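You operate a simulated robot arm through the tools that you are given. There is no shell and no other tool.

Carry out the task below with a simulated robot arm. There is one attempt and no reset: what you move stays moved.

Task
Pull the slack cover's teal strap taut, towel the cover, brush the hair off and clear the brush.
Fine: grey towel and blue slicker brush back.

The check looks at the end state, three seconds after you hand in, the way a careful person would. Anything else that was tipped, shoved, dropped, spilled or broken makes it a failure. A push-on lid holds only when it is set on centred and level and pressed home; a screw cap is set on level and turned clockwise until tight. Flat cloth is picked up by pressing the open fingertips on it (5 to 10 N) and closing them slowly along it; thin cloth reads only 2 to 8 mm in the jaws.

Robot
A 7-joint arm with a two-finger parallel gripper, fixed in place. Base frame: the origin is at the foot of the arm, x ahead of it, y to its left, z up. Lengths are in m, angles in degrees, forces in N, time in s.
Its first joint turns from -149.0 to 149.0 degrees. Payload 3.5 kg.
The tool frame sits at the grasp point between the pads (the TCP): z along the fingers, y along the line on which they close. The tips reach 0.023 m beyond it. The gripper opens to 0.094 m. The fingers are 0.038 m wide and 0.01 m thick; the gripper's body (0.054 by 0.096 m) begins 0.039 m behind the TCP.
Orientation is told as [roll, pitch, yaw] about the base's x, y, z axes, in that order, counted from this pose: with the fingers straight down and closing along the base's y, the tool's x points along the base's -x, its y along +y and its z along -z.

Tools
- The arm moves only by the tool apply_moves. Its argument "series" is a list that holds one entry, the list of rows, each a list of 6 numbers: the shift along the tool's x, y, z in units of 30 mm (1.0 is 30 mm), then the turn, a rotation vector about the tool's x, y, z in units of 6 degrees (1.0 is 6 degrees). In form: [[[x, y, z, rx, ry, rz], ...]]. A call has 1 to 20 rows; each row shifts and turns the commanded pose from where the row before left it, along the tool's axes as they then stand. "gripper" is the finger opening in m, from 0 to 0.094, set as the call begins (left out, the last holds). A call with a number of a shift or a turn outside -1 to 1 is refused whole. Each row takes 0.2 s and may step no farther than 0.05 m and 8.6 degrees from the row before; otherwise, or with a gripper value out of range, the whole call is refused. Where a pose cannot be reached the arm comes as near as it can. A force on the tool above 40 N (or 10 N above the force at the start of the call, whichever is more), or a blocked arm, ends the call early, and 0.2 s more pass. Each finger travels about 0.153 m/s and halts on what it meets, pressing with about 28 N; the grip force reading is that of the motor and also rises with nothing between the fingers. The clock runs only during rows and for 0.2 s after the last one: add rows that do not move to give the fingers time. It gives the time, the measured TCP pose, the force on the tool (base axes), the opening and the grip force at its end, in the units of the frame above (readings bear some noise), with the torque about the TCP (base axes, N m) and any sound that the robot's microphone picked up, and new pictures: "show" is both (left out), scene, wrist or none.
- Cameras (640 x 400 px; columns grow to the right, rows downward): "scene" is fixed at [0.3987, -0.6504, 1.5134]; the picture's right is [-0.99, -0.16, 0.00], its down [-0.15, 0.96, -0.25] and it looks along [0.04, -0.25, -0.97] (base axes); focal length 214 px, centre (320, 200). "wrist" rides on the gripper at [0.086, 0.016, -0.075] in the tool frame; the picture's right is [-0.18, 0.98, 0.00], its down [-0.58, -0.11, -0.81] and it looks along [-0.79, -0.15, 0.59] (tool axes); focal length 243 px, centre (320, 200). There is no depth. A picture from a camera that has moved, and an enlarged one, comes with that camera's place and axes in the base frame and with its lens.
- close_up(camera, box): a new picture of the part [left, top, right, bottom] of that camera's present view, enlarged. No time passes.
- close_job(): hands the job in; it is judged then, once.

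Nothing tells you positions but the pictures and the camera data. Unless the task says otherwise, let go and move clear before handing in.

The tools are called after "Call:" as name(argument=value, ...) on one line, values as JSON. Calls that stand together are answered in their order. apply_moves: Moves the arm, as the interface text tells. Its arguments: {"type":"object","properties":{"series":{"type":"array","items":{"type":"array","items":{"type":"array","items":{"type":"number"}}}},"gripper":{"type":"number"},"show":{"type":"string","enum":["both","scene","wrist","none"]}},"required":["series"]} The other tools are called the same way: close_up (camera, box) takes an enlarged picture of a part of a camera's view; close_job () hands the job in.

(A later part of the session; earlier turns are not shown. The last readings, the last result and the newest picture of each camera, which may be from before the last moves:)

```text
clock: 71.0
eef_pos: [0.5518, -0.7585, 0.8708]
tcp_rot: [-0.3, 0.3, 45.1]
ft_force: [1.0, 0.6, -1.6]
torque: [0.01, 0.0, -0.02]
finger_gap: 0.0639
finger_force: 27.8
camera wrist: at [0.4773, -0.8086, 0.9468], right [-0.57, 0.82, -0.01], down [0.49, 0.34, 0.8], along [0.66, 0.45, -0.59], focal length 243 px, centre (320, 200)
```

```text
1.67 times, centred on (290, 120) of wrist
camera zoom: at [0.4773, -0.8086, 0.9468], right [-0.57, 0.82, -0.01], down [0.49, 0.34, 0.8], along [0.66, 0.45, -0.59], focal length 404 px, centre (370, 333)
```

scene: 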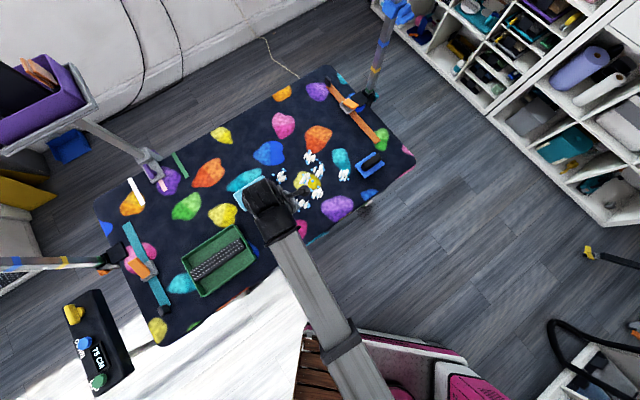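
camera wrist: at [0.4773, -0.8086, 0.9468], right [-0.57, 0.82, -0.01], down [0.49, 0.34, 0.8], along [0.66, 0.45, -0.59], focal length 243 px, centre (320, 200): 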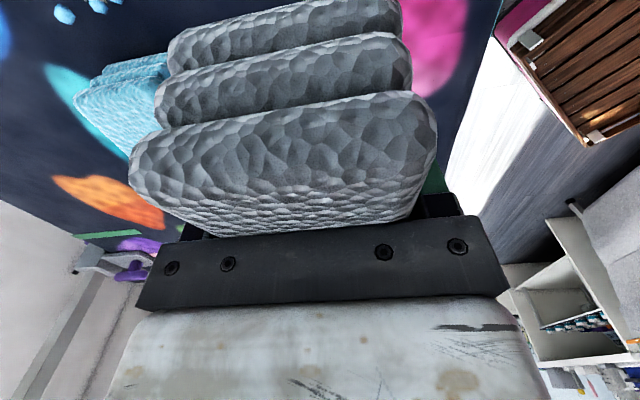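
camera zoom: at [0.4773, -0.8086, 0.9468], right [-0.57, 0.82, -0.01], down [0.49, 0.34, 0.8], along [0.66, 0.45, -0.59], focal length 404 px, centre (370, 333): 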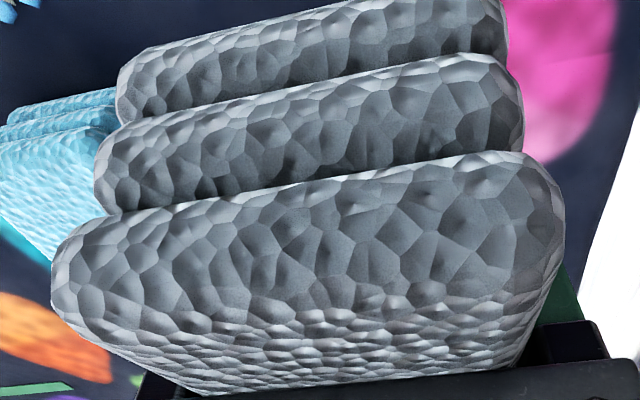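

The drops are still there, and sliding along the long axis tilted the towel in my grip. I'll set it flat again by pressing it down on clear cover, then wipe along the closing direction, where the fingers hold it rigidly.

Call:
apply_moves(series=[[[0, 0, 0.3, 0, 0, 0], [0, 0, 0.5, 0, 0, 0], [0, 0, 0.4, 0, 0, 0], [0, 0, 0.3, 0, 0, 0], [0, 0, 0.2, 0, 0, 0], [0, 0, 0.2, 0, 0, 0], [0, 0, 0.2, 0, 0, 0], [0, 0, 0.15, 0, 0, 0], [0, 0, 0.15, 0, 0, 0], [0, 0, 0.1, 0, 0, 0], [0, 0, 0.1, 0, 0, 0], [0, 0, 0.08, 0, 0, 0], [0, 0, 0.08, 0, 0, 0]]], show="wrist")

```text
clock: 73.8
eef_pos: [0.5487, -0.7591, 0.7895]
tcp_rot: [-0.3, 0.4, 45.1]
ft_force: [0.0, -0.6, -1.2]
torque: [-0.02, 0.01, -0.04]
finger_gap: 0.0632
finger_force: 27.7
camera wrist: at [0.4759, -0.8098, 0.8653], right [-0.57, 0.82, -0.01], down [0.49, 0.34, 0.8], along [0.66, 0.45, -0.59], focal length 243 px, centre (320, 200)
```

wrist: 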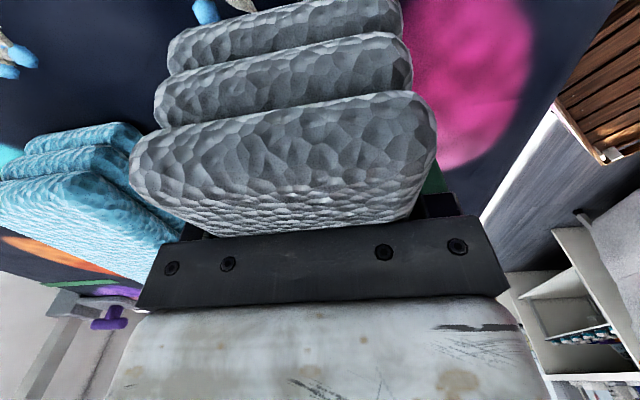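

Call:
apply_moves(series=[[[0, 0, 0.05, 0, 0, 0], [0, 0, 0.05, 0, 0, 0], [0, 0, 0.05, 0, 0, 0], [0, 0, 0.05, 0, 0, 0], [0, 0, 0, 0, 0, 0]]], show="wrist")

Call:
close_up(camera="wrist", box=[100, 0, 480, 240])

```text
clock: 75.0
eef_pos: [0.5484, -0.7602, 0.784]
tcp_rot: [-0.3, 0.2, 45.1]
ft_force: [0.1, -0.5, 1.6]
torque: [0.17, -0.06, -0.03]
finger_gap: 0.0641
finger_force: 28.2
camera wrist: at [0.4749, -0.8104, 0.8594], right [-0.57, 0.82, -0.01], down [0.49, 0.34, 0.8], along [0.66, 0.45, -0.59], focal length 243 px, centre (320, 200)
```

wrist: 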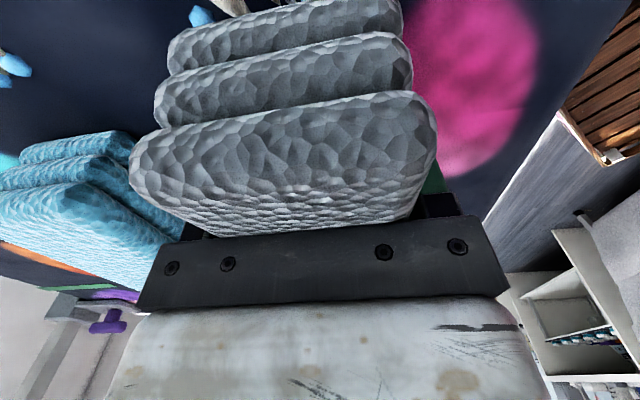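

```text
1.67 times, centred on (290, 120) of wrist
camera zoom: at [0.4749, -0.8104, 0.8594], right [-0.57, 0.82, -0.01], down [0.49, 0.34, 0.8], along [0.66, 0.45, -0.59], focal length 404 px, centre (370, 333)
```

zoom: 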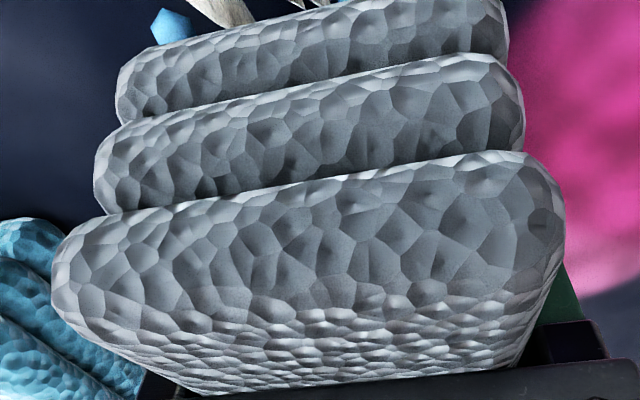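

The towel has tipped about 20° in the grip with its trailing end up. I'm just touching the cover here, so I'll release it to fall flat and then regrip.

Call:
apply_moves(series=[[[0, 0, 0, 0, 0, 0], [0, 0, 0, 0, 0, 0], [0, 0, 0, 0, 0, 0], [0, 0, 0, 0, 0, 0]]], gripper=0.094)

Call:
close_up(camera="wrist", box=[100, 0, 480, 240])

Call:
close_up(camera="scene", box=[220, 150, 340, 250])

```text
clock: 76.0
eef_pos: [0.5478, -0.7599, 0.7829]
tcp_rot: [-0.3, 0.3, 45.2]
ft_force: [0.6, 0.3, 0.5]
torque: [-0.01, 0.03, 0.03]
finger_gap: 0.094
finger_force: 0.2
camera wrist: at [0.4749, -0.8104, 0.8593], right [-0.57, 0.82, -0.01], down [0.49, 0.34, 0.8], along [0.66, 0.45, -0.59], focal length 243 px, centre (320, 200)
```

scene: 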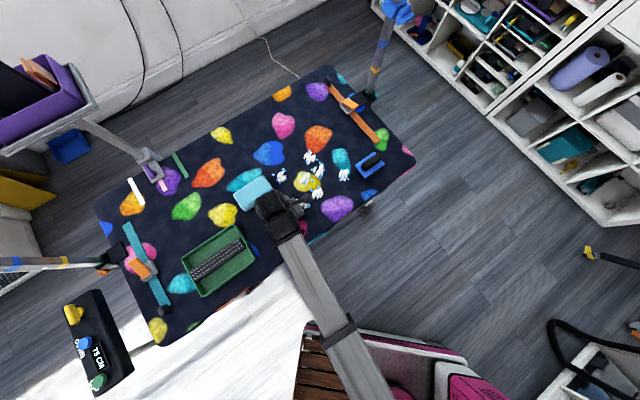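
wrist: 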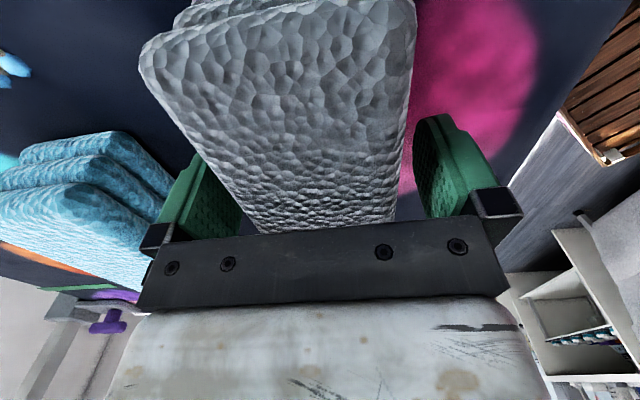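

```text
1.67 times, centred on (290, 120) of wrist
camera zoom: at [0.4749, -0.8104, 0.8593], right [-0.57, 0.82, -0.01], down [0.49, 0.34, 0.8], along [0.66, 0.45, -0.59], focal length 404 px, centre (370, 333)
```

zoom: 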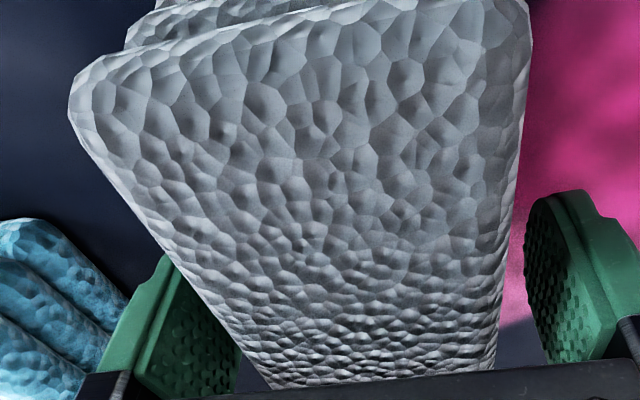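

```text
4.00 times, centred on (280, 200) of scene
camera zoom: at [0.3987, -0.6504, 1.5134], right [-0.99, -0.16, 0.0], down [-0.15, 0.96, -0.25], along [0.04, -0.25, -0.97], focal length 858 px, centre (480, 200)
```

zoom: 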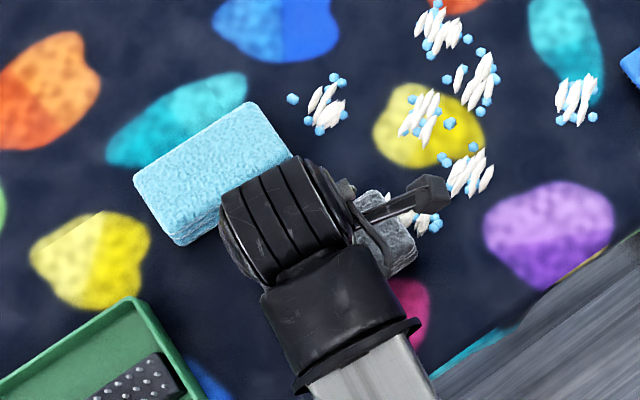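

It's flat again. I'll regrip a few millimetres higher so more towel hangs below the fingertips, then wipe along the closing direction starting before tuft 7.

Call:
apply_moves(series=[[[0, 0, -0.1, 0, 0, 0], [0, 0, -0.1, 0, 0, 0], [0, 0, -0.03, 0, 0, 0], [0, 0, 0, 0, 0, 0]]], show="none")

Call:
apply_moves(series=[[[0, 0, 0, 0, 0, 0], [0, 0, 0, 0, 0, 0], [0, 0, 0, 0, 0, 0], [0, 0, 0, 0, 0, 0]]], gripper=0.0, show="none")

Call:
apply_moves(series=[[[0, 0, -0.3, 0, 0, 0], [0, 0, -0.5, 0, 0, 0], [0, 0, -0.5, 0, 0, 0], [0.3, 0.2, -0.3, 0, 0, 0], [0.6, 0.3, 0, 0, 0, 0], [0.8, 0.4, 0, 0, 0, 0], [0.8, 0.4, 0, 0, 0, 0], [0.5, 0.3, 0, 0, 0, 0], [0.3, 0.2, 0, 0, 0, 0], [0, 0, 0, 0, 0, 0]]])

```text
clock: 77.0
eef_pos: [0.5491, -0.762, 0.7899]
tcp_rot: [-0.2, 0.3, 45.2]
ft_force: [0.8, 0.2, -0.1]
torque: [0.0, 0.0, 0.0]
finger_gap: 0.0939
finger_force: 0.0
```

```text
clock: 78.0
eef_pos: [0.5471, -0.7602, 0.7899]
tcp_rot: [-0.2, 0.4, 45.3]
ft_force: [-0.4, -1.4, 0.7]
torque: [0.04, 0.03, -0.02]
finger_gap: 0.0637
finger_force: 28.0
```

```text
clock: 80.2
eef_pos: [0.4427, -0.7903, 0.8369]
tcp_rot: [-0.3, 0.4, 45.2]
ft_force: [0.5, 1.5, -1.4]
torque: [0.0, -0.02, 0.01]
finger_gap: 0.0639
finger_force: 27.7
camera wrist: at [0.3695, -0.8407, 0.9126], right [-0.57, 0.82, -0.01], down [0.49, 0.34, 0.8], along [0.66, 0.45, -0.59], focal length 243 px, centre (320, 200)
```

scene: 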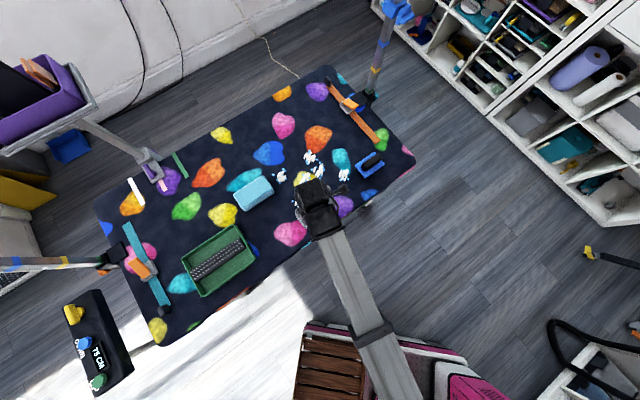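
wrist: 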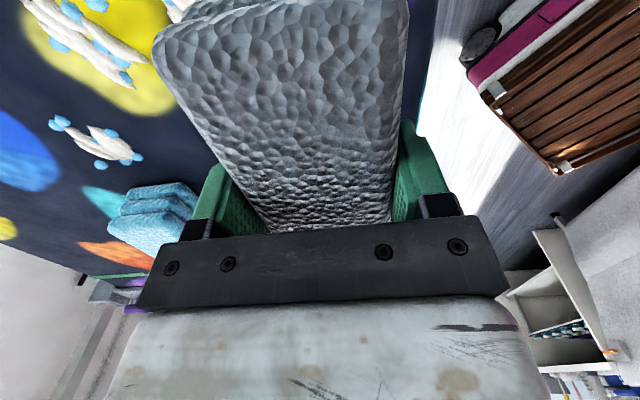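

Call:
apply_moves(series=[[[0, 0, 0.3, 0, 0, 0], [0, 0, 0.5, 0, 0, 0], [0, 0, 0.35, 0, 0, 0], [0, 0, 0.2, 0, 0, 0], [0, 0, 0.12, 0, 0, 0], [0, 0, 0.08, 0, 0, 0], [0, 0, 0.05, 0, 0, 0], [0, 0, 0, 0, 0, 0]]], show="none")

```text
clock: 82.0
eef_pos: [0.4419, -0.7904, 0.7897]
tcp_rot: [-0.3, 0.3, 45.2]
ft_force: [0.2, 0.5, -1.3]
torque: [-0.01, 0.01, 0.02]
finger_gap: 0.0637
finger_force: 28.2
```

Call:
apply_moves(series=[[[0, 0, 0.05, 0, 0, 0], [0, 0, 0.05, 0, 0, 0], [0, 0, 0, 0, 0, 0]]], show="none")

```text
clock: 82.8
eef_pos: [0.441, -0.7923, 0.7882]
tcp_rot: [-0.4, 0.2, 45.2]
ft_force: [4.6, -3.1, 34.8]
torque: [0.37, 0.34, -0.07]
finger_gap: 0.0638
finger_force: 28.1
```

Call:
apply_moves(series=[[[0, 0, -0.03, 0, 0, 0], [0, 0, 0, 0, 0, 0]]], show="none")

```text
clock: 83.4
eef_pos: [0.4406, -0.7916, 0.7885]
tcp_rot: [-0.2, 0.2, 45.2]
ft_force: [4.8, -2.8, 23.5]
torque: [-0.06, 0.15, 0.04]
finger_gap: 0.0638
finger_force: 28.3
```

Call:
apply_moves(series=[[[0, 0, -0.025, 0, 0, 0], [0, -0.15, 0, 0, 0, 0], [0, -0.3, 0, 0, 0, 0], [0, -0.35, 0, 0, 0, 0], [0, -0.35, 0, 0, 0, 0], [0, -0.35, 0, 0, 0, 0], [0, -0.35, 0, 0, 0, 0], [0, -0.35, 0, 0, 0, 0], [0, -0.35, 0, 0, 0, 0], [0, -0.35, 0, 0, 0, 0]]])

Call:
close_up(camera="scene", box=[240, 130, 360, 240])

```text
clock: 85.6
eef_pos: [0.5036, -0.8534, 0.7904]
tcp_rot: [-0.4, 0.3, 45.2]
ft_force: [0.2, -0.3, -1.0]
torque: [-0.06, 0.01, 0.0]
finger_gap: 0.0635
finger_force: 28.1
camera wrist: at [0.4296, -0.9035, 0.8664], right [-0.57, 0.82, -0.01], down [0.49, 0.34, 0.8], along [0.66, 0.45, -0.59], focal length 243 px, centre (320, 200)
```

scene: 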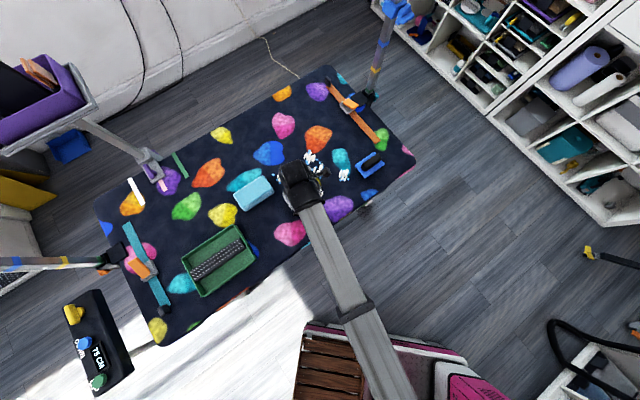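
wrist: 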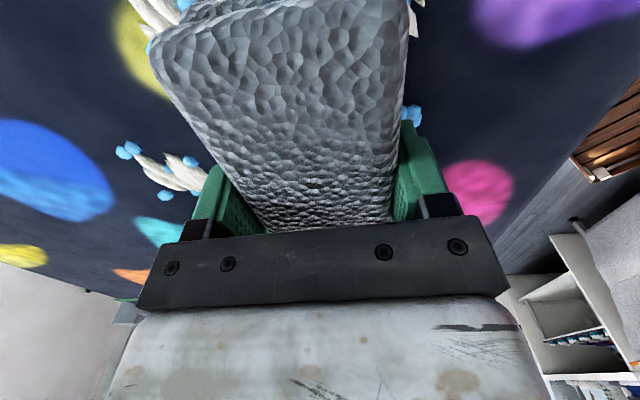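

```text
3.64 times, centred on (300, 185) of scene
camera zoom: at [0.3987, -0.6504, 1.5134], right [-0.99, -0.16, 0.0], down [-0.15, 0.96, -0.25], along [0.04, -0.25, -0.97], focal length 780 px, centre (393, 254)
```

zoom: 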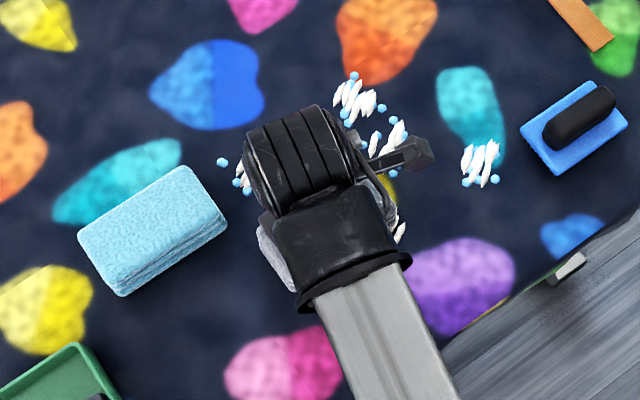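

Call:
apply_moves(series=[[[0, 0, 0.04, 0, 0, 0], [0, 0, 0, 0, 0, 0]]], show="none")

```text
clock: 86.2
eef_pos: [0.5028, -0.8529, 0.79]
tcp_rot: [-0.3, 0.2, 45.2]
ft_force: [0.0, 0.2, -0.3]
torque: [-0.01, -0.04, -0.01]
finger_gap: 0.0634
finger_force: 27.8
```

Call:
apply_moves(series=[[[0, 0, 0.04, 0, 0, 0], [0, 0, 0, 0, 0, 0]]], show="none")

```text
clock: 86.8
eef_pos: [0.5042, -0.8534, 0.7877]
tcp_rot: [-0.3, 0.3, 45.1]
ft_force: [2.2, -3.5, 24.5]
torque: [0.53, 0.31, -0.03]
finger_gap: 0.0638
finger_force: 27.8
```

Call:
apply_moves(series=[[[0, 0, -0.02, 0, 0, 0], [0, 0.15, 0, 0, 0, 0], [0, 0.25, 0, 0, 0, 0], [0, 0.25, 0, 0, 0, 0]]], show="none")

```text
clock: 87.8
eef_pos: [0.491, -0.8399, 0.7877]
tcp_rot: [-0.4, 0.3, 45.2]
ft_force: [13.5, -12.1, 32.6]
torque: [-0.15, 0.07, 0.09]
finger_gap: 0.0636
finger_force: 28.0
```

Call:
apply_moves(series=[[[0, 0.1, -0.03, 0, 0, 0], [0, 0.25, -0.01, 0, 0, 0], [0, 0.25, -0.01, 0, 0, 0], [0, 0.25, -0.01, 0, 0, 0], [0, 0.25, -0.01, 0, 0, 0]]])

Call:
close_up(camera="scene", box=[240, 130, 360, 240])

Call:
close_up(camera="wrist", box=[0, 0, 320, 200])

```text
clock: 89.0
eef_pos: [0.4643, -0.8155, 0.789]
tcp_rot: [-0.1, 0.3, 45.1]
ft_force: [-0.2, 0.1, -1.3]
torque: [0.0, 0.01, 0.02]
finger_gap: 0.0638
finger_force: 28.3
camera wrist: at [0.3912, -0.8655, 0.8652], right [-0.57, 0.82, 0.0], down [0.49, 0.34, 0.8], along [0.66, 0.45, -0.59], focal length 243 px, centre (320, 200)
```

scene: 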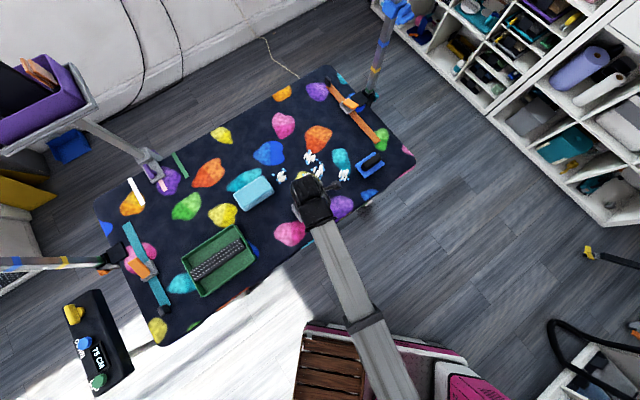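
wrist: 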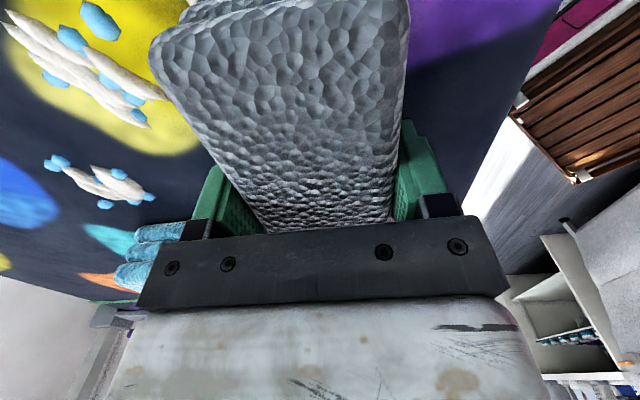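

```text
3.64 times, centred on (300, 185) of scene
camera zoom: at [0.3987, -0.6504, 1.5134], right [-0.99, -0.16, 0.0], down [-0.15, 0.96, -0.25], along [0.04, -0.25, -0.97], focal length 780 px, centre (393, 254)
```

zoom: 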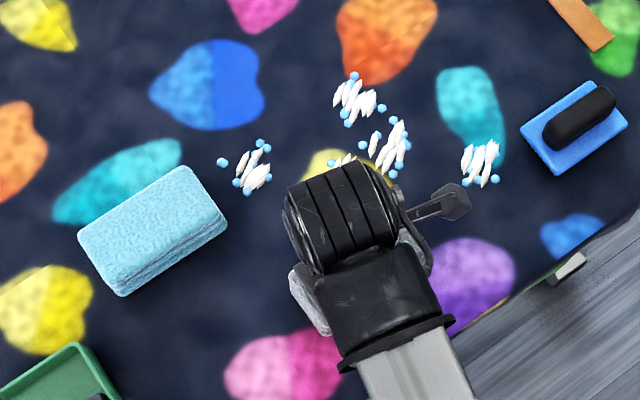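

```text
2.00 times, centred on (160, 100) of wrist
camera zoom: at [0.3912, -0.8655, 0.8652], right [-0.57, 0.82, 0.0], down [0.49, 0.34, 0.8], along [0.66, 0.45, -0.59], focal length 485 px, centre (640, 400)
```

zoom: 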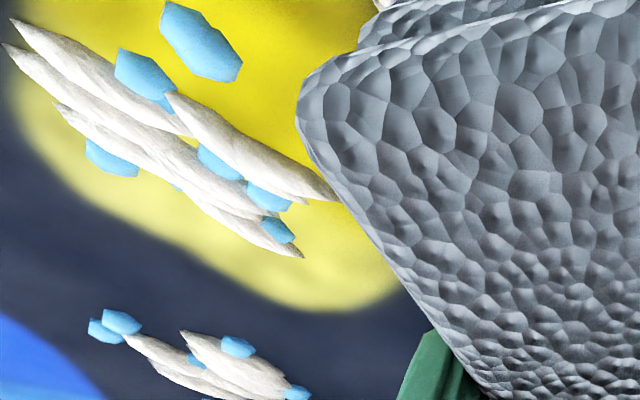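

I'll lift and move aside to see whether tuft 7's drops went.

Call:
apply_moves(series=[[[0, 0, -0.4, 0, 0, 0], [0, 0, -0.7, 0, 0, 0], [0, 0, -0.6, 0, 0, 0], [-0.4, 0, -0.2, 0, 0, 0], [-0.8, 0, 0, 0, 0, 0], [-0.9, 0, 0, 0, 0, 0], [-0.9, 0, 0, 0, 0, 0], [-0.9, 0, 0, 0, 0, 0], [-0.8, 0, 0, 0, 0, 0], [-0.4, 0, 0, 0, 0, 0]]])

Call:
close_up(camera="scene", box=[260, 140, 360, 220])

```text
clock: 91.2
eef_pos: [0.5732, -0.705, 0.8437]
tcp_rot: [-0.3, 0.2, 45.2]
ft_force: [0.5, 0.2, -1.9]
torque: [0.04, 0.01, 0.01]
finger_gap: 0.0636
finger_force: 28.2
camera wrist: at [0.5005, -0.7557, 0.9199], right [-0.57, 0.82, -0.01], down [0.49, 0.34, 0.8], along [0.66, 0.45, -0.59], focal length 243 px, centre (320, 200)
```

scene: 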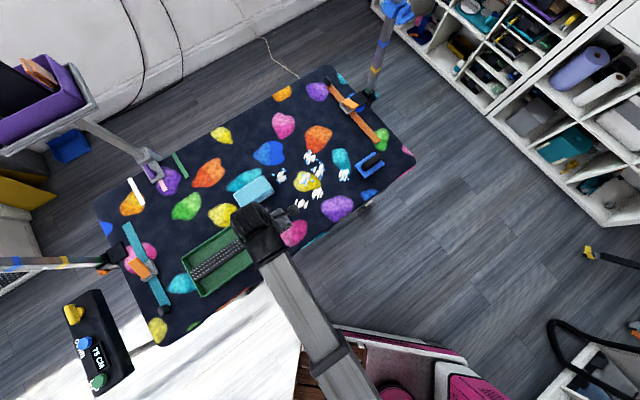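
wrist: 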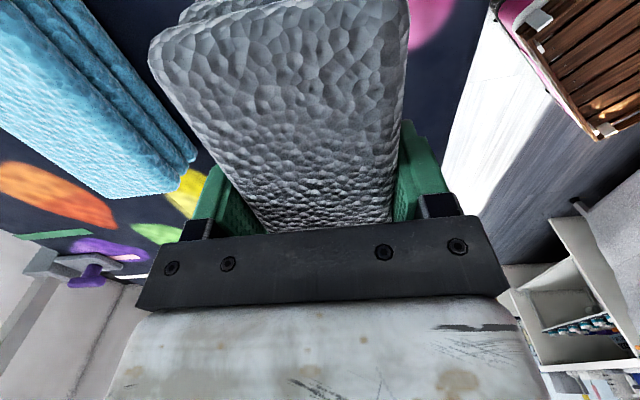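

```text
5.00 times, centred on (310, 180) of scene
camera zoom: at [0.3987, -0.6504, 1.5134], right [-0.99, -0.16, 0.0], down [-0.15, 0.96, -0.25], along [0.04, -0.25, -0.97], focal length 1072 px, centre (370, 300)
```

zoom: 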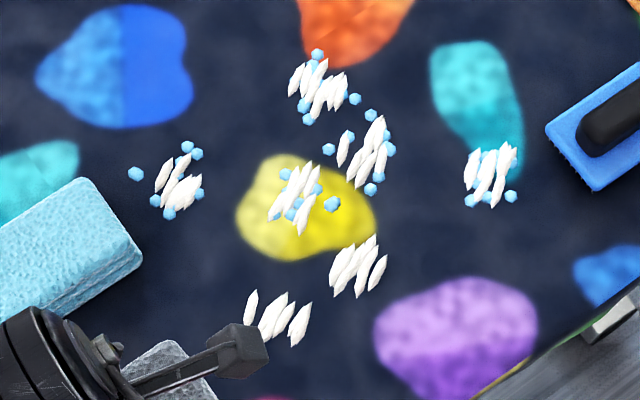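

The drops on tufts 5 and 7 are gone, so firm wiping along the closing direction works and the hair stays put. I'll do the same over tufts 2, 3 and 4.

Call:
apply_moves(series=[[[0.3, -0.146, 0, 0, 0, 0], [0.6, -0.146, 0, 0, 0, 0], [0.9, -0.146, 0, 0, 0, 0], [0.95, -0.146, 0, 0, 0, 0], [0.95, -0.146, 0, 0, 0, 0], [0.95, -0.146, 0, 0, 0, 0], [0.95, -0.146, 0, 0, 0, 0], [0.9, -0.146, 0, 0, 0, 0], [0.7, -0.146, 0, 0, 0, 0], [0.39, -0.146, 0, 0, 0, 0], [0, 0, 0.3, 0, 0, 0], [0, 0, 0.5, 0, 0, 0], [0, 0, 0.4, 0, 0, 0], [0, 0, 0.25, 0, 0, 0], [0, 0, 0.15, 0, 0, 0], [0, 0, 0.1, 0, 0, 0], [0, 0, 0, 0, 0, 0]]], show="none")

```text
clock: 94.8
eef_pos: [0.4427, -0.9, 0.7935]
tcp_rot: [-0.3, 0.3, 45.2]
ft_force: [0.0, 0.4, -1.0]
torque: [0.0, -0.02, -0.01]
finger_gap: 0.0637
finger_force: 27.7
```

Call:
apply_moves(series=[[[0, 0, 0.06, 0, 0, 0], [0, 0, 0.05, 0, 0, 0], [0, 0, 0.03, 0, 0, 0], [0, 0, 0, 0, 0, 0]]], show="none")

```text
clock: 95.8
eef_pos: [0.4435, -0.9006, 0.7919]
tcp_rot: [-0.3, 0.3, 45.1]
ft_force: [-0.5, -0.7, -0.8]
torque: [-0.03, -0.01, 0.01]
finger_gap: 0.0634
finger_force: 27.8
```

Call:
apply_moves(series=[[[0, 0, 0.04, 0, 0, 0], [0, 0, 0.03, 0, 0, 0], [0, 0, 0, 0, 0, 0]]], show="none")

```text
clock: 96.6
eef_pos: [0.4434, -0.9001, 0.7896]
tcp_rot: [-0.3, 0.4, 45.2]
ft_force: [0.7, -0.8, 0.0]
torque: [0.01, 0.04, 0.01]
finger_gap: 0.0636
finger_force: 27.9
```

Call:
apply_moves(series=[[[0, 0, 0.03, 0, 0, 0], [0, 0, 0.02, 0, 0, 0], [0, 0, 0, 0, 0, 0]]], show="none")

```text
clock: 97.4
eef_pos: [0.4429, -0.9013, 0.7889]
tcp_rot: [-0.3, 0.4, 45.3]
ft_force: [-0.1, -0.1, 0.9]
torque: [0.02, 0.07, -0.04]
finger_gap: 0.0637
finger_force: 27.6
```

Call:
apply_moves(series=[[[0, 0, 0.03, 0, 0, 0], [0, -0.1, 0.01, 0, 0, 0], [0, -0.25, 0.005, 0, 0, 0], [0, -0.3, 0.005, 0, 0, 0]]], show="none")

```text
clock: 98.4
eef_pos: [0.4564, -0.913, 0.7887]
tcp_rot: [-0.2, 0.2, 45.1]
ft_force: [-9.8, 8.6, 23.2]
torque: [0.59, 0.6, 0.04]
finger_gap: 0.0636
finger_force: 27.7
```

Call:
apply_moves(series=[[[0, -0.3, 0.0, 0, 0, 0], [0, -0.3, 0.0, 0, 0, 0], [0, -0.3, 0.0, 0, 0, 0], [0, -0.3, 0.0, 0, 0, 0]]], show="none")

```text
clock: 99.4
eef_pos: [0.4828, -0.9398, 0.7879]
tcp_rot: [-0.2, 0.4, 45.1]
ft_force: [-11.5, 10.4, 28.5]
torque: [0.54, 0.43, 0.07]
finger_gap: 0.0636
finger_force: 27.5
```

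Call:
apply_moves(series=[[[0, -0.3, -0.01, 0, 0, 0], [0, -0.3, -0.005, 0, 0, 0], [0, -0.3, 0.0, 0, 0, 0], [0, -0.3, 0.0, 0, 0, 0]]], show="none")

```text
clock: 100.4
eef_pos: [0.5102, -0.9644, 0.7872]
tcp_rot: [-0.4, 0.3, 45.1]
ft_force: [-4.8, 5.5, 13.4]
torque: [0.17, 0.42, -0.08]
finger_gap: 0.0637
finger_force: 28.4
```

Call:
apply_moves(series=[[[0, -0.3, 0.015, 0, 0, 0], [0, -0.3, 0.005, 0, 0, 0], [0, -0.3, 0.005, 0, 0, 0], [0, -0.3, 0.0, 0, 0, 0], [0, -0.3, 0.0, 0, 0, 0], [0, -0.15, 0.0, 0, 0, 0]]], show="none")

```text
clock: 101.8
eef_pos: [0.5444, -0.9991, 0.787]
tcp_rot: [-0.3, 0.2, 45.2]
ft_force: [-2.2, 1.9, 5.4]
torque: [0.12, 0.11, 0.02]
finger_gap: 0.0637
finger_force: 27.6
```

Call:
apply_moves(series=[[[0, 0.1, 0.02, 0, 0, 0], [0, 0.25, 0, 0, 0, 0], [0, 0.3, 0, 0, 0, 0], [0, 0.3, 0, 0, 0, 0], [0, 0.3, 0, 0, 0, 0]]], show="none")

```text
clock: 103.0
eef_pos: [0.518, -0.9716, 0.7881]
tcp_rot: [-0.2, 0.3, 45.3]
ft_force: [-0.5, -0.1, -0.6]
torque: [-0.02, 0.03, -0.01]
finger_gap: 0.0635
finger_force: 27.9
```

Call:
apply_moves(series=[[[0, 0, -0.3, 0, 0, 0], [0, 0, -0.5, 0, 0, 0], [-0.3, 0.2, -0.2, 0, 0, 0], [-0.6, 0.4, 0, 0, 0, 0], [-0.7, 0.4, 0, 0, 0, 0], [-0.5, 0.3, 0, 0, 0, 0], [-0.23, 0.2, 0, 0, 0, 0], [0, 0, 0, 0, 0, 0]]])

Call:
close_up(camera="scene", box=[240, 120, 380, 220])

```text
clock: 104.8
eef_pos: [0.5335, -0.8912, 0.8165]
tcp_rot: [-0.3, 0.3, 45.2]
ft_force: [-0.2, 0.5, -0.7]
torque: [-0.02, -0.01, 0.02]
finger_gap: 0.0637
finger_force: 28.1
camera wrist: at [0.4601, -0.9428, 0.8915], right [-0.57, 0.82, -0.01], down [0.49, 0.34, 0.8], along [0.66, 0.45, -0.59], focal length 243 px, centre (320, 200)
```

scene: 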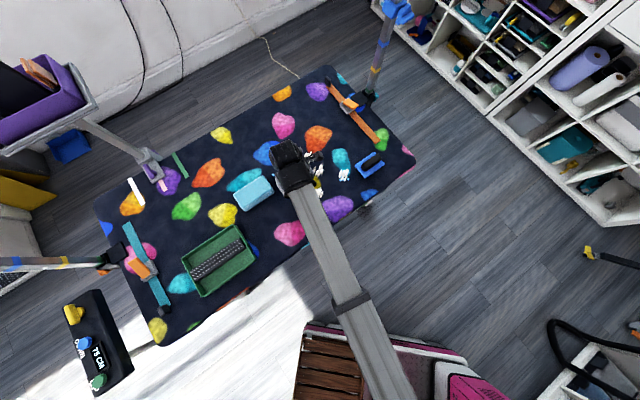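
wrist: 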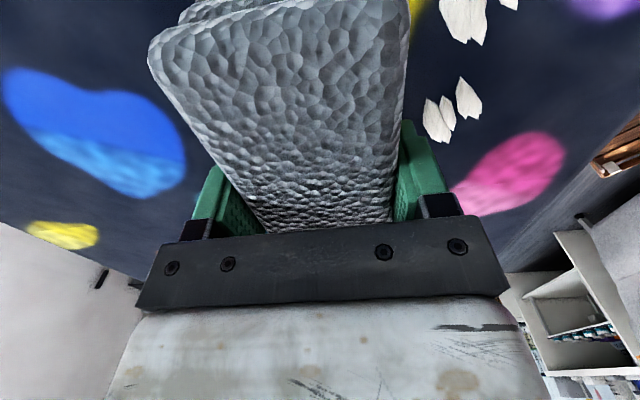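

```text
4.00 times, centred on (310, 170) of scene
camera zoom: at [0.3987, -0.6504, 1.5134], right [-0.99, -0.16, 0.0], down [-0.15, 0.96, -0.25], along [0.04, -0.25, -0.97], focal length 858 px, centre (360, 320)
```

zoom: 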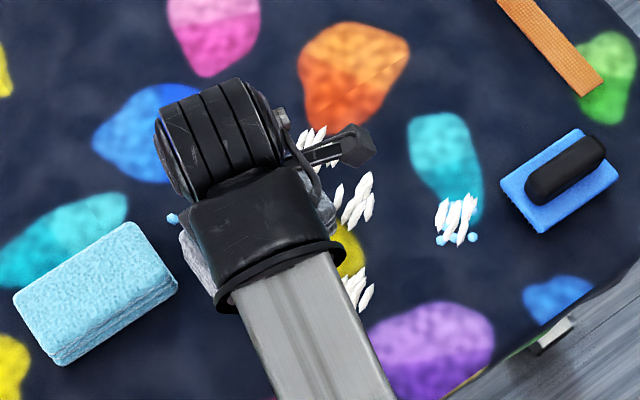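

Tufts 2 and 3 are dry now. I'm positioned before tuft 1, so I'll lower and wipe outward there.

Call:
apply_moves(series=[[[0, 0, 0.25, 0, 0, 0], [0, 0, 0.3, 0, 0, 0], [0, 0, 0.2, 0, 0, 0], [0, 0, 0.12, 0, 0, 0], [0, 0, 0.06, 0, 0, 0], [0, 0, 0.04, 0, 0, 0], [0, 0, 0, 0, 0, 0]]], show="none")

```text
clock: 106.4
eef_pos: [0.5345, -0.8924, 0.7876]
tcp_rot: [-0.3, 0.4, 45.1]
ft_force: [-3.8, -2.6, 12.1]
torque: [0.42, 0.26, 0.12]
finger_gap: 0.0635
finger_force: 28.2
```

Call:
apply_moves(series=[[[0, -0.1, 0.015, 0, 0, 0], [0, -0.25, 0.005, 0, 0, 0], [0, -0.3, 0.005, 0, 0, 0], [0, -0.3, 0.005, 0, 0, 0]]], show="none")

```text
clock: 107.4
eef_pos: [0.5536, -0.9111, 0.7882]
tcp_rot: [-0.3, 0.3, 45.2]
ft_force: [-12.5, 11.5, 28.7]
torque: [0.6, 0.5, 0.08]
finger_gap: 0.0639
finger_force: 27.9
```

Call:
apply_moves(series=[[[0, -0.3, 0, 0, 0, 0], [0, -0.3, 0, 0, 0, 0], [0, -0.3, 0, 0, 0, 0], [0, -0.3, 0, 0, 0, 0], [0, -0.3, 0.0, 0, 0, 0], [0, -0.3, 0.005, 0, 0, 0]]], show="none")

```text
clock: 108.8
eef_pos: [0.5925, -0.9485, 0.7884]
tcp_rot: [-0.3, 0.3, 45.0]
ft_force: [-11.1, 13.5, 31.8]
torque: [0.44, 0.51, -0.08]
finger_gap: 0.0635
finger_force: 28.1
```

Call:
apply_moves(series=[[[0, 0.1, -0.02, 0, 0, 0], [0, 0.25, -0.005, 0, 0, 0], [0, 0.3, -0.005, 0, 0, 0], [0, 0.3, -0.005, 0, 0, 0], [0, 0.3, 0, 0, 0, 0]]], show="none")

```text
clock: 110.0
eef_pos: [0.5662, -0.9239, 0.7871]
tcp_rot: [-0.4, 0.2, 45.2]
ft_force: [8.1, -8.4, 22.9]
torque: [-0.07, -0.21, -0.11]
finger_gap: 0.0639
finger_force: 27.9
```

Call:
apply_moves(series=[[[0, 0.3, -0.005, 0, 0, 0], [0, 0.3, -0.005, 0, 0, 0], [0, 0.3, -0.005, 0, 0, 0], [0, 0.3, 0, 0, 0, 0], [0, 0.3, 0, 0, 0, 0], [0, 0.3, 0, 0, 0, 0], [0, 0.3, 0, 0, 0, 0], [0, 0.3, 0, 0, 0, 0]]], show="none")

```text
clock: 111.8
eef_pos: [0.515, -0.8731, 0.7868]
tcp_rot: [-0.2, 0.4, 45.1]
ft_force: [2.2, -0.7, 3.2]
torque: [-0.02, 0.13, 0.03]
finger_gap: 0.0642
finger_force: 28.1
```

Call:
apply_moves(series=[[[0, 0, -0.3, 0, 0, 0], [0, 0, -0.5, 0, 0, 0], [0.3, 0.2, -0.3, 0, 0, 0], [0.6, 0.45, 0, 0, 0, 0], [0.8, 0.6, 0, 0, 0, 0], [0.8, 0.6, 0, 0, 0, 0], [0.8, 0.6, 0, 0, 0, 0], [0.6, 0.5, 0, 0, 0, 0], [0.4, 0.3, 0, 0, 0, 0], [0.1, 0.1, 0, 0, 0, 0], [0, 0, 0, 0, 0, 0]]])

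Call:
close_up(camera="scene", box=[240, 120, 380, 220])

```text
clock: 114.2
eef_pos: [0.35, -0.8937, 0.8213]
tcp_rot: [-0.3, 0.2, 45.2]
ft_force: [-0.9, -0.7, -1.0]
torque: [0.0, -0.01, 0.03]
finger_gap: 0.0637
finger_force: 27.7
camera wrist: at [0.2761, -0.9448, 0.8974], right [-0.57, 0.82, -0.01], down [0.49, 0.34, 0.8], along [0.66, 0.45, -0.59], focal length 243 px, centre (320, 200)
```

scene: 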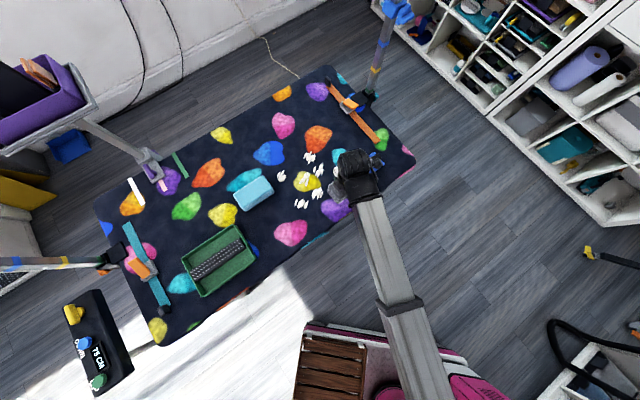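
wrist: 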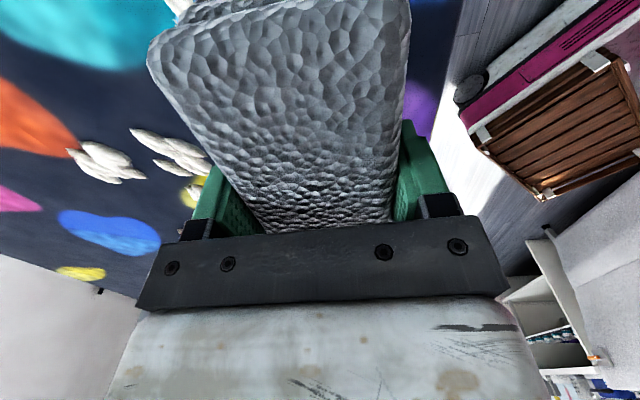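

```text
4.00 times, centred on (310, 170) of scene
camera zoom: at [0.3987, -0.6504, 1.5134], right [-0.99, -0.16, 0.0], down [-0.15, 0.96, -0.25], along [0.04, -0.25, -0.97], focal length 858 px, centre (360, 320)
```

zoom: 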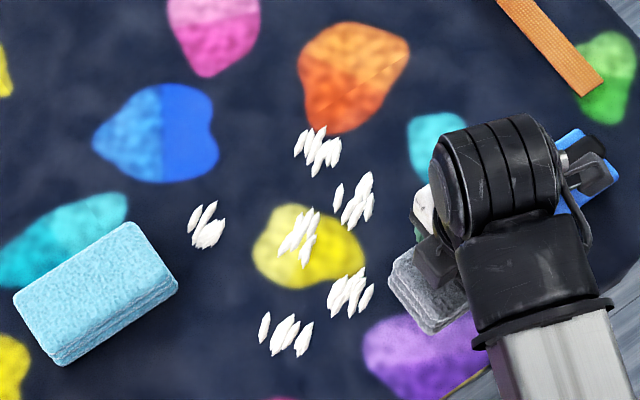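

All tufts are dry except number 6. I'll lower just before it and wipe out and back.

Call:
apply_moves(series=[[[0, 0, 0.3, 0, 0, 0], [0, 0, 0.35, 0, 0, 0], [0, 0, 0.2, 0, 0, 0], [0, 0, 0.12, 0, 0, 0], [0, 0, 0.08, 0, 0, 0], [0, 0, 0.04, 0, 0, 0], [0, 0, 0, 0, 0, 0]]], show="none")

```text
clock: 115.8
eef_pos: [0.3512, -0.894, 0.7876]
tcp_rot: [-0.2, 0.2, 45.2]
ft_force: [0.0, 0.9, -1.7]
torque: [0.0, -0.01, -0.04]
finger_gap: 0.0637
finger_force: 27.9
```

Call:
apply_moves(series=[[[0, 0, 0.03, 0, 0, 0], [0, 0, 0.02, 0, 0, 0], [0, 0, 0, 0, 0, 0]]], show="none")

```text
clock: 116.6
eef_pos: [0.3501, -0.8953, 0.7872]
tcp_rot: [-0.5, 0.3, 45.3]
ft_force: [3.2, -5.0, 23.5]
torque: [0.49, 0.28, 0.04]
finger_gap: 0.0632
finger_force: 28.2
```

Call:
apply_moves(series=[[[0, -0.1, 0, 0, 0, 0], [0, -0.25, 0, 0, 0, 0], [0, -0.3, 0, 0, 0, 0], [0, -0.3, 0, 0, 0, 0]]], show="none")

```text
clock: 117.6
eef_pos: [0.3711, -0.9144, 0.7873]
tcp_rot: [-0.4, 0.3, 45.3]
ft_force: [-8.5, 8.4, 19.7]
torque: [0.54, 0.62, -0.04]
finger_gap: 0.0638
finger_force: 28.1
```

Call:
apply_moves(series=[[[0, -0.3, 0, 0, 0, 0], [0, -0.3, 0, 0, 0, 0], [0, -0.3, 0, 0, 0, 0], [0, -0.3, 0, 0, 0, 0], [0, -0.2, 0, 0, 0, 0]]], show="none")

Call:
apply_moves(series=[[[0, 0.1, 0.005, 0, 0, 0], [0, 0.25, 0, 0, 0, 0], [0, 0.3, 0, 0, 0, 0], [0, 0.3, 0, 0, 0, 0], [0, 0.3, 0, 0, 0, 0]]], show="none")

```text
clock: 118.8
eef_pos: [0.4019, -0.9455, 0.7873]
tcp_rot: [-0.3, 0.3, 45.2]
ft_force: [-1.7, 0.7, 3.5]
torque: [0.1, 0.12, -0.08]
finger_gap: 0.0637
finger_force: 28.0
```

```text
clock: 120.0
eef_pos: [0.3728, -0.919, 0.7874]
tcp_rot: [-0.4, 0.3, 45.3]
ft_force: [4.0, -4.2, 9.9]
torque: [-0.02, 0.05, -0.02]
finger_gap: 0.0638
finger_force: 28.1
```

Call:
apply_moves(series=[[[0, 0.3, 0, 0, 0, 0], [0, 0.3, 0, 0, 0, 0], [0, 0.2, -0.2, 0, 0, 0], [0, 0, -0.5, 0, 0, 0], [0, 0, -0.6, 0, 0, 0], [-0.3, 0, -0.4, 0, 0, 0], [-0.6, -0.05, -0.2, 0, 0, 0], [-0.9, -0.1, 0, 0, 0, 0], [-0.9, -0.1, 0, 0, 0, 0], [-0.9, -0.1, 0, 0, 0, 0], [-0.9, -0.1, 0, 0, 0, 0], [-0.9, -0.1, 0, 0, 0, 0], [-0.9, -0.1, 0, 0, 0, 0], [-0.9, 0, 0, 0, 0, 0], [-0.9, 0, 0, 0, 0, 0], [-0.7, 0, 0, 0, 0, 0], [-0.4, 0, 0, 0, 0, 0], [0, 0, 0, 0, 0, 0]]])

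Call:
close_up(camera="scene", box=[240, 120, 380, 220])

```text
clock: 123.8
eef_pos: [0.5646, -0.7178, 0.8407]
tcp_rot: [-0.3, 0.2, 45.1]
ft_force: [0.6, 0.2, -1.5]
torque: [0.02, 0.0, -0.02]
finger_gap: 0.064
finger_force: 28.1
camera wrist: at [0.4912, -0.7684, 0.9167], right [-0.57, 0.82, -0.01], down [0.49, 0.34, 0.8], along [0.66, 0.45, -0.59], focal length 243 px, centre (320, 200)
```

scene: 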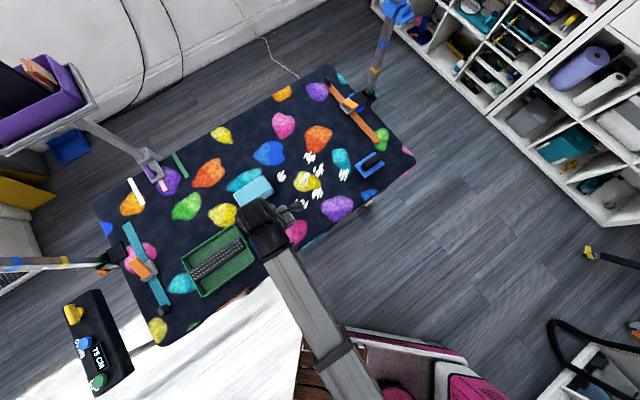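
wrist: 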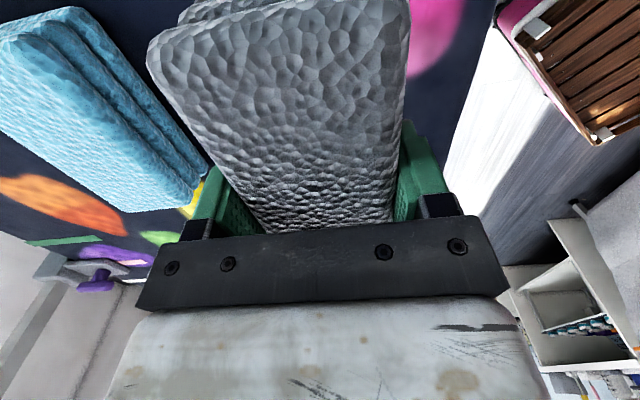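

```text
4.00 times, centred on (310, 170) of scene
camera zoom: at [0.3987, -0.6504, 1.5134], right [-0.99, -0.16, 0.0], down [-0.15, 0.96, -0.25], along [0.04, -0.25, -0.97], focal length 858 px, centre (360, 320)
```

zoom: 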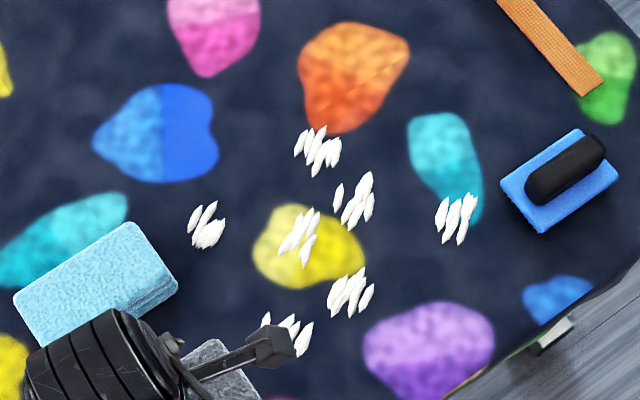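

Call:
close_up(camera="scene", box=[270, 145, 355, 200])

```text
7.27 times, centred on (312, 172) of scene
camera zoom: at [0.3987, -0.6504, 1.5134], right [-0.99, -0.16, 0.0], down [-0.15, 0.96, -0.25], along [0.04, -0.25, -0.97], focal length 1560 px, centre (374, 400)
```

zoom: 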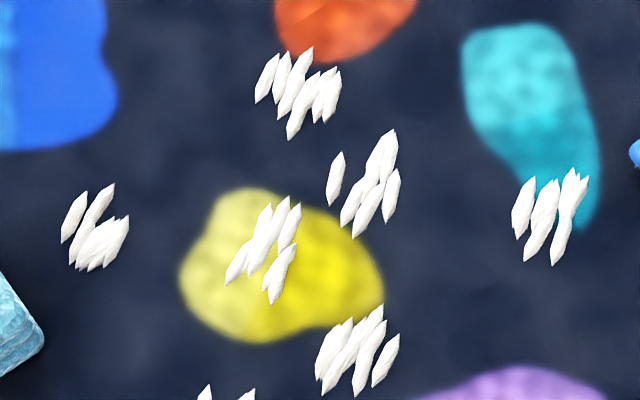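

The cover is dry. I'll put the grey towel back on its original spot.

Call:
apply_moves(series=[[[-0.1, 0.06, 0.3, 0, 0, 0], [-0.1, 0.06, 0.5, 0, 0, 0], [-0.05, 0.04, 0.4, 0, 0, 0], [0, 0, 0.25, 0, 0, 0], [0, 0, 0.15, 0, 0, 0], [0, 0, 0.08, 0, 0, 0], [0, 0, 0.04, 0, 0, 0], [0, 0, 0, 0, 0, 0]]], show="none")

```text
clock: 125.6
eef_pos: [0.5687, -0.7117, 0.7893]
tcp_rot: [-0.4, 0.2, 45.2]
ft_force: [0.6, -0.2, -0.7]
torque: [-0.02, -0.01, -0.02]
finger_gap: 0.0637
finger_force: 28.2
```

Call:
apply_moves(series=[[[0, 0, 0.05, 0, 0, 0], [0, 0, 0.02, 0, 0, 0], [0, 0, 0, 0, 0, 0]]], show="none")

```text
clock: 126.4
eef_pos: [0.5684, -0.7115, 0.7886]
tcp_rot: [-0.3, 0.3, 45.0]
ft_force: [0.4, 0.2, -1.8]
torque: [0.03, 0.0, 0.02]
finger_gap: 0.0635
finger_force: 27.5
```

Call:
apply_moves(series=[[[0, 0, 0.03, 0, 0, 0], [0, 0, 0, 0, 0, 0]]], show="none")

Call:
apply_moves(series=[[[0, 0, 0, 0, 0, 0], [0, 0, 0, 0, 0, 0], [0, 0, 0, 0, 0, 0], [0, 0, 0, 0, 0, 0]]], gripper=0.094, show="none")

Call:
apply_moves(series=[[[0, 0, -0.2, 0, 0, 0], [0, 0, -0.5, 0, 0, 0], [0, 0, -0.7, 0, 0, 0], [0, 0, -0.8, 0, 0, 0], [0, 0, -0.8, 0, 0, 0], [0, 0, -0.8, 0, 0, 0], [0, 0, -0.7, 0, 0, 0], [0.4, 0, -0.4, 0, 0, 0], [0.8, 0, 0, 0, 0, 0], [0.9, 0, 0, 0, 0, 0], [0.9, 0, 0, 0, 0, 0], [0.9, 0, 0, 0, 0, 0], [0.9, 0, 0, 0, 0, 0], [0.9, 0, 0, 0, 0, 0], [0.9, 0, 0, 0, 0, 0], [0.9, 0, 0, 0, 0, 0], [0.6, 0, 0, 0, 0, 0], [0.3, 0, 0, 0, 0, 0]]])

Call:
close_up(camera="scene", box=[220, 160, 320, 260])

```text
clock: 127.0
eef_pos: [0.5675, -0.7118, 0.7877]
tcp_rot: [-0.2, 0.3, 45.2]
ft_force: [0.0, -0.4, -0.9]
torque: [-0.01, 0.01, -0.02]
finger_gap: 0.0637
finger_force: 27.8
```

```text
clock: 128.0
eef_pos: [0.5677, -0.7112, 0.7877]
tcp_rot: [-0.2, 0.3, 45.2]
ft_force: [0.3, 0.3, -0.6]
torque: [0.0, -0.01, 0.05]
finger_gap: 0.0942
finger_force: 0.0
```

```text
clock: 131.8
eef_pos: [0.3889, -0.8884, 0.9343]
tcp_rot: [-0.3, 0.3, 45.2]
ft_force: [0.3, -0.2, 0.3]
torque: [0.01, 0.02, 0.01]
finger_gap: 0.094
finger_force: 0.1
camera wrist: at [0.3165, -0.9388, 1.0113], right [-0.57, 0.82, -0.01], down [0.49, 0.34, 0.8], along [0.66, 0.45, -0.59], focal length 243 px, centre (320, 200)
```

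scene: 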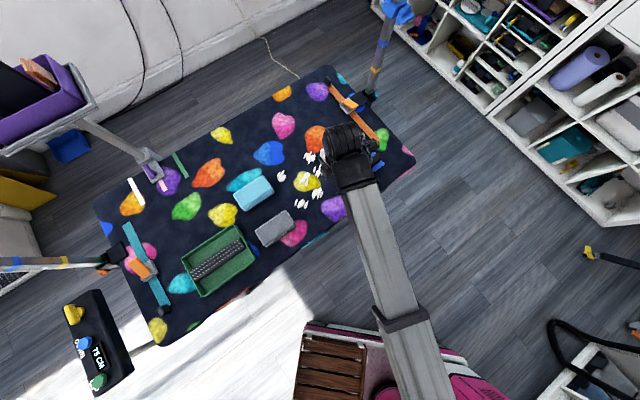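
wrist: 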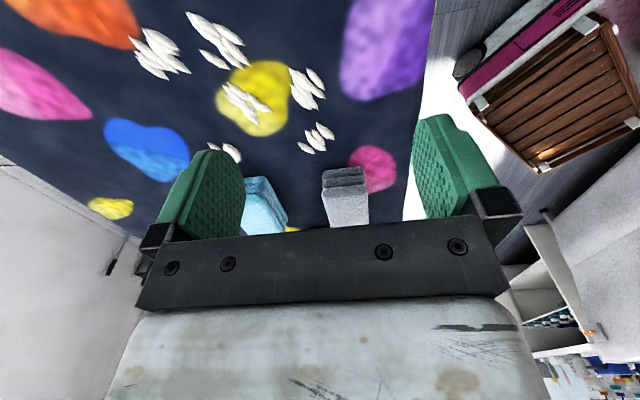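

```text
4.00 times, centred on (270, 210) of scene
camera zoom: at [0.3987, -0.6504, 1.5134], right [-0.99, -0.16, 0.0], down [-0.15, 0.96, -0.25], along [0.04, -0.25, -0.97], focal length 858 px, centre (520, 160)
```

zoom: 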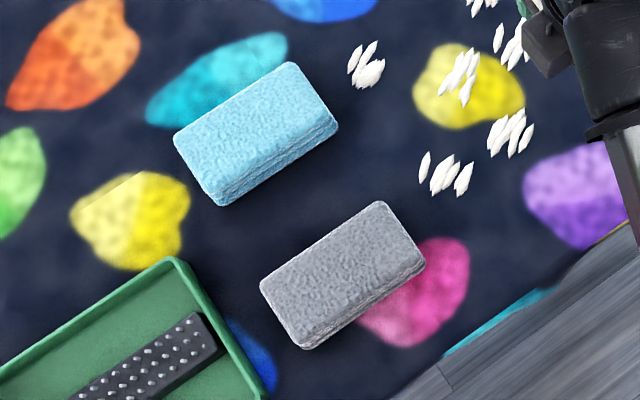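

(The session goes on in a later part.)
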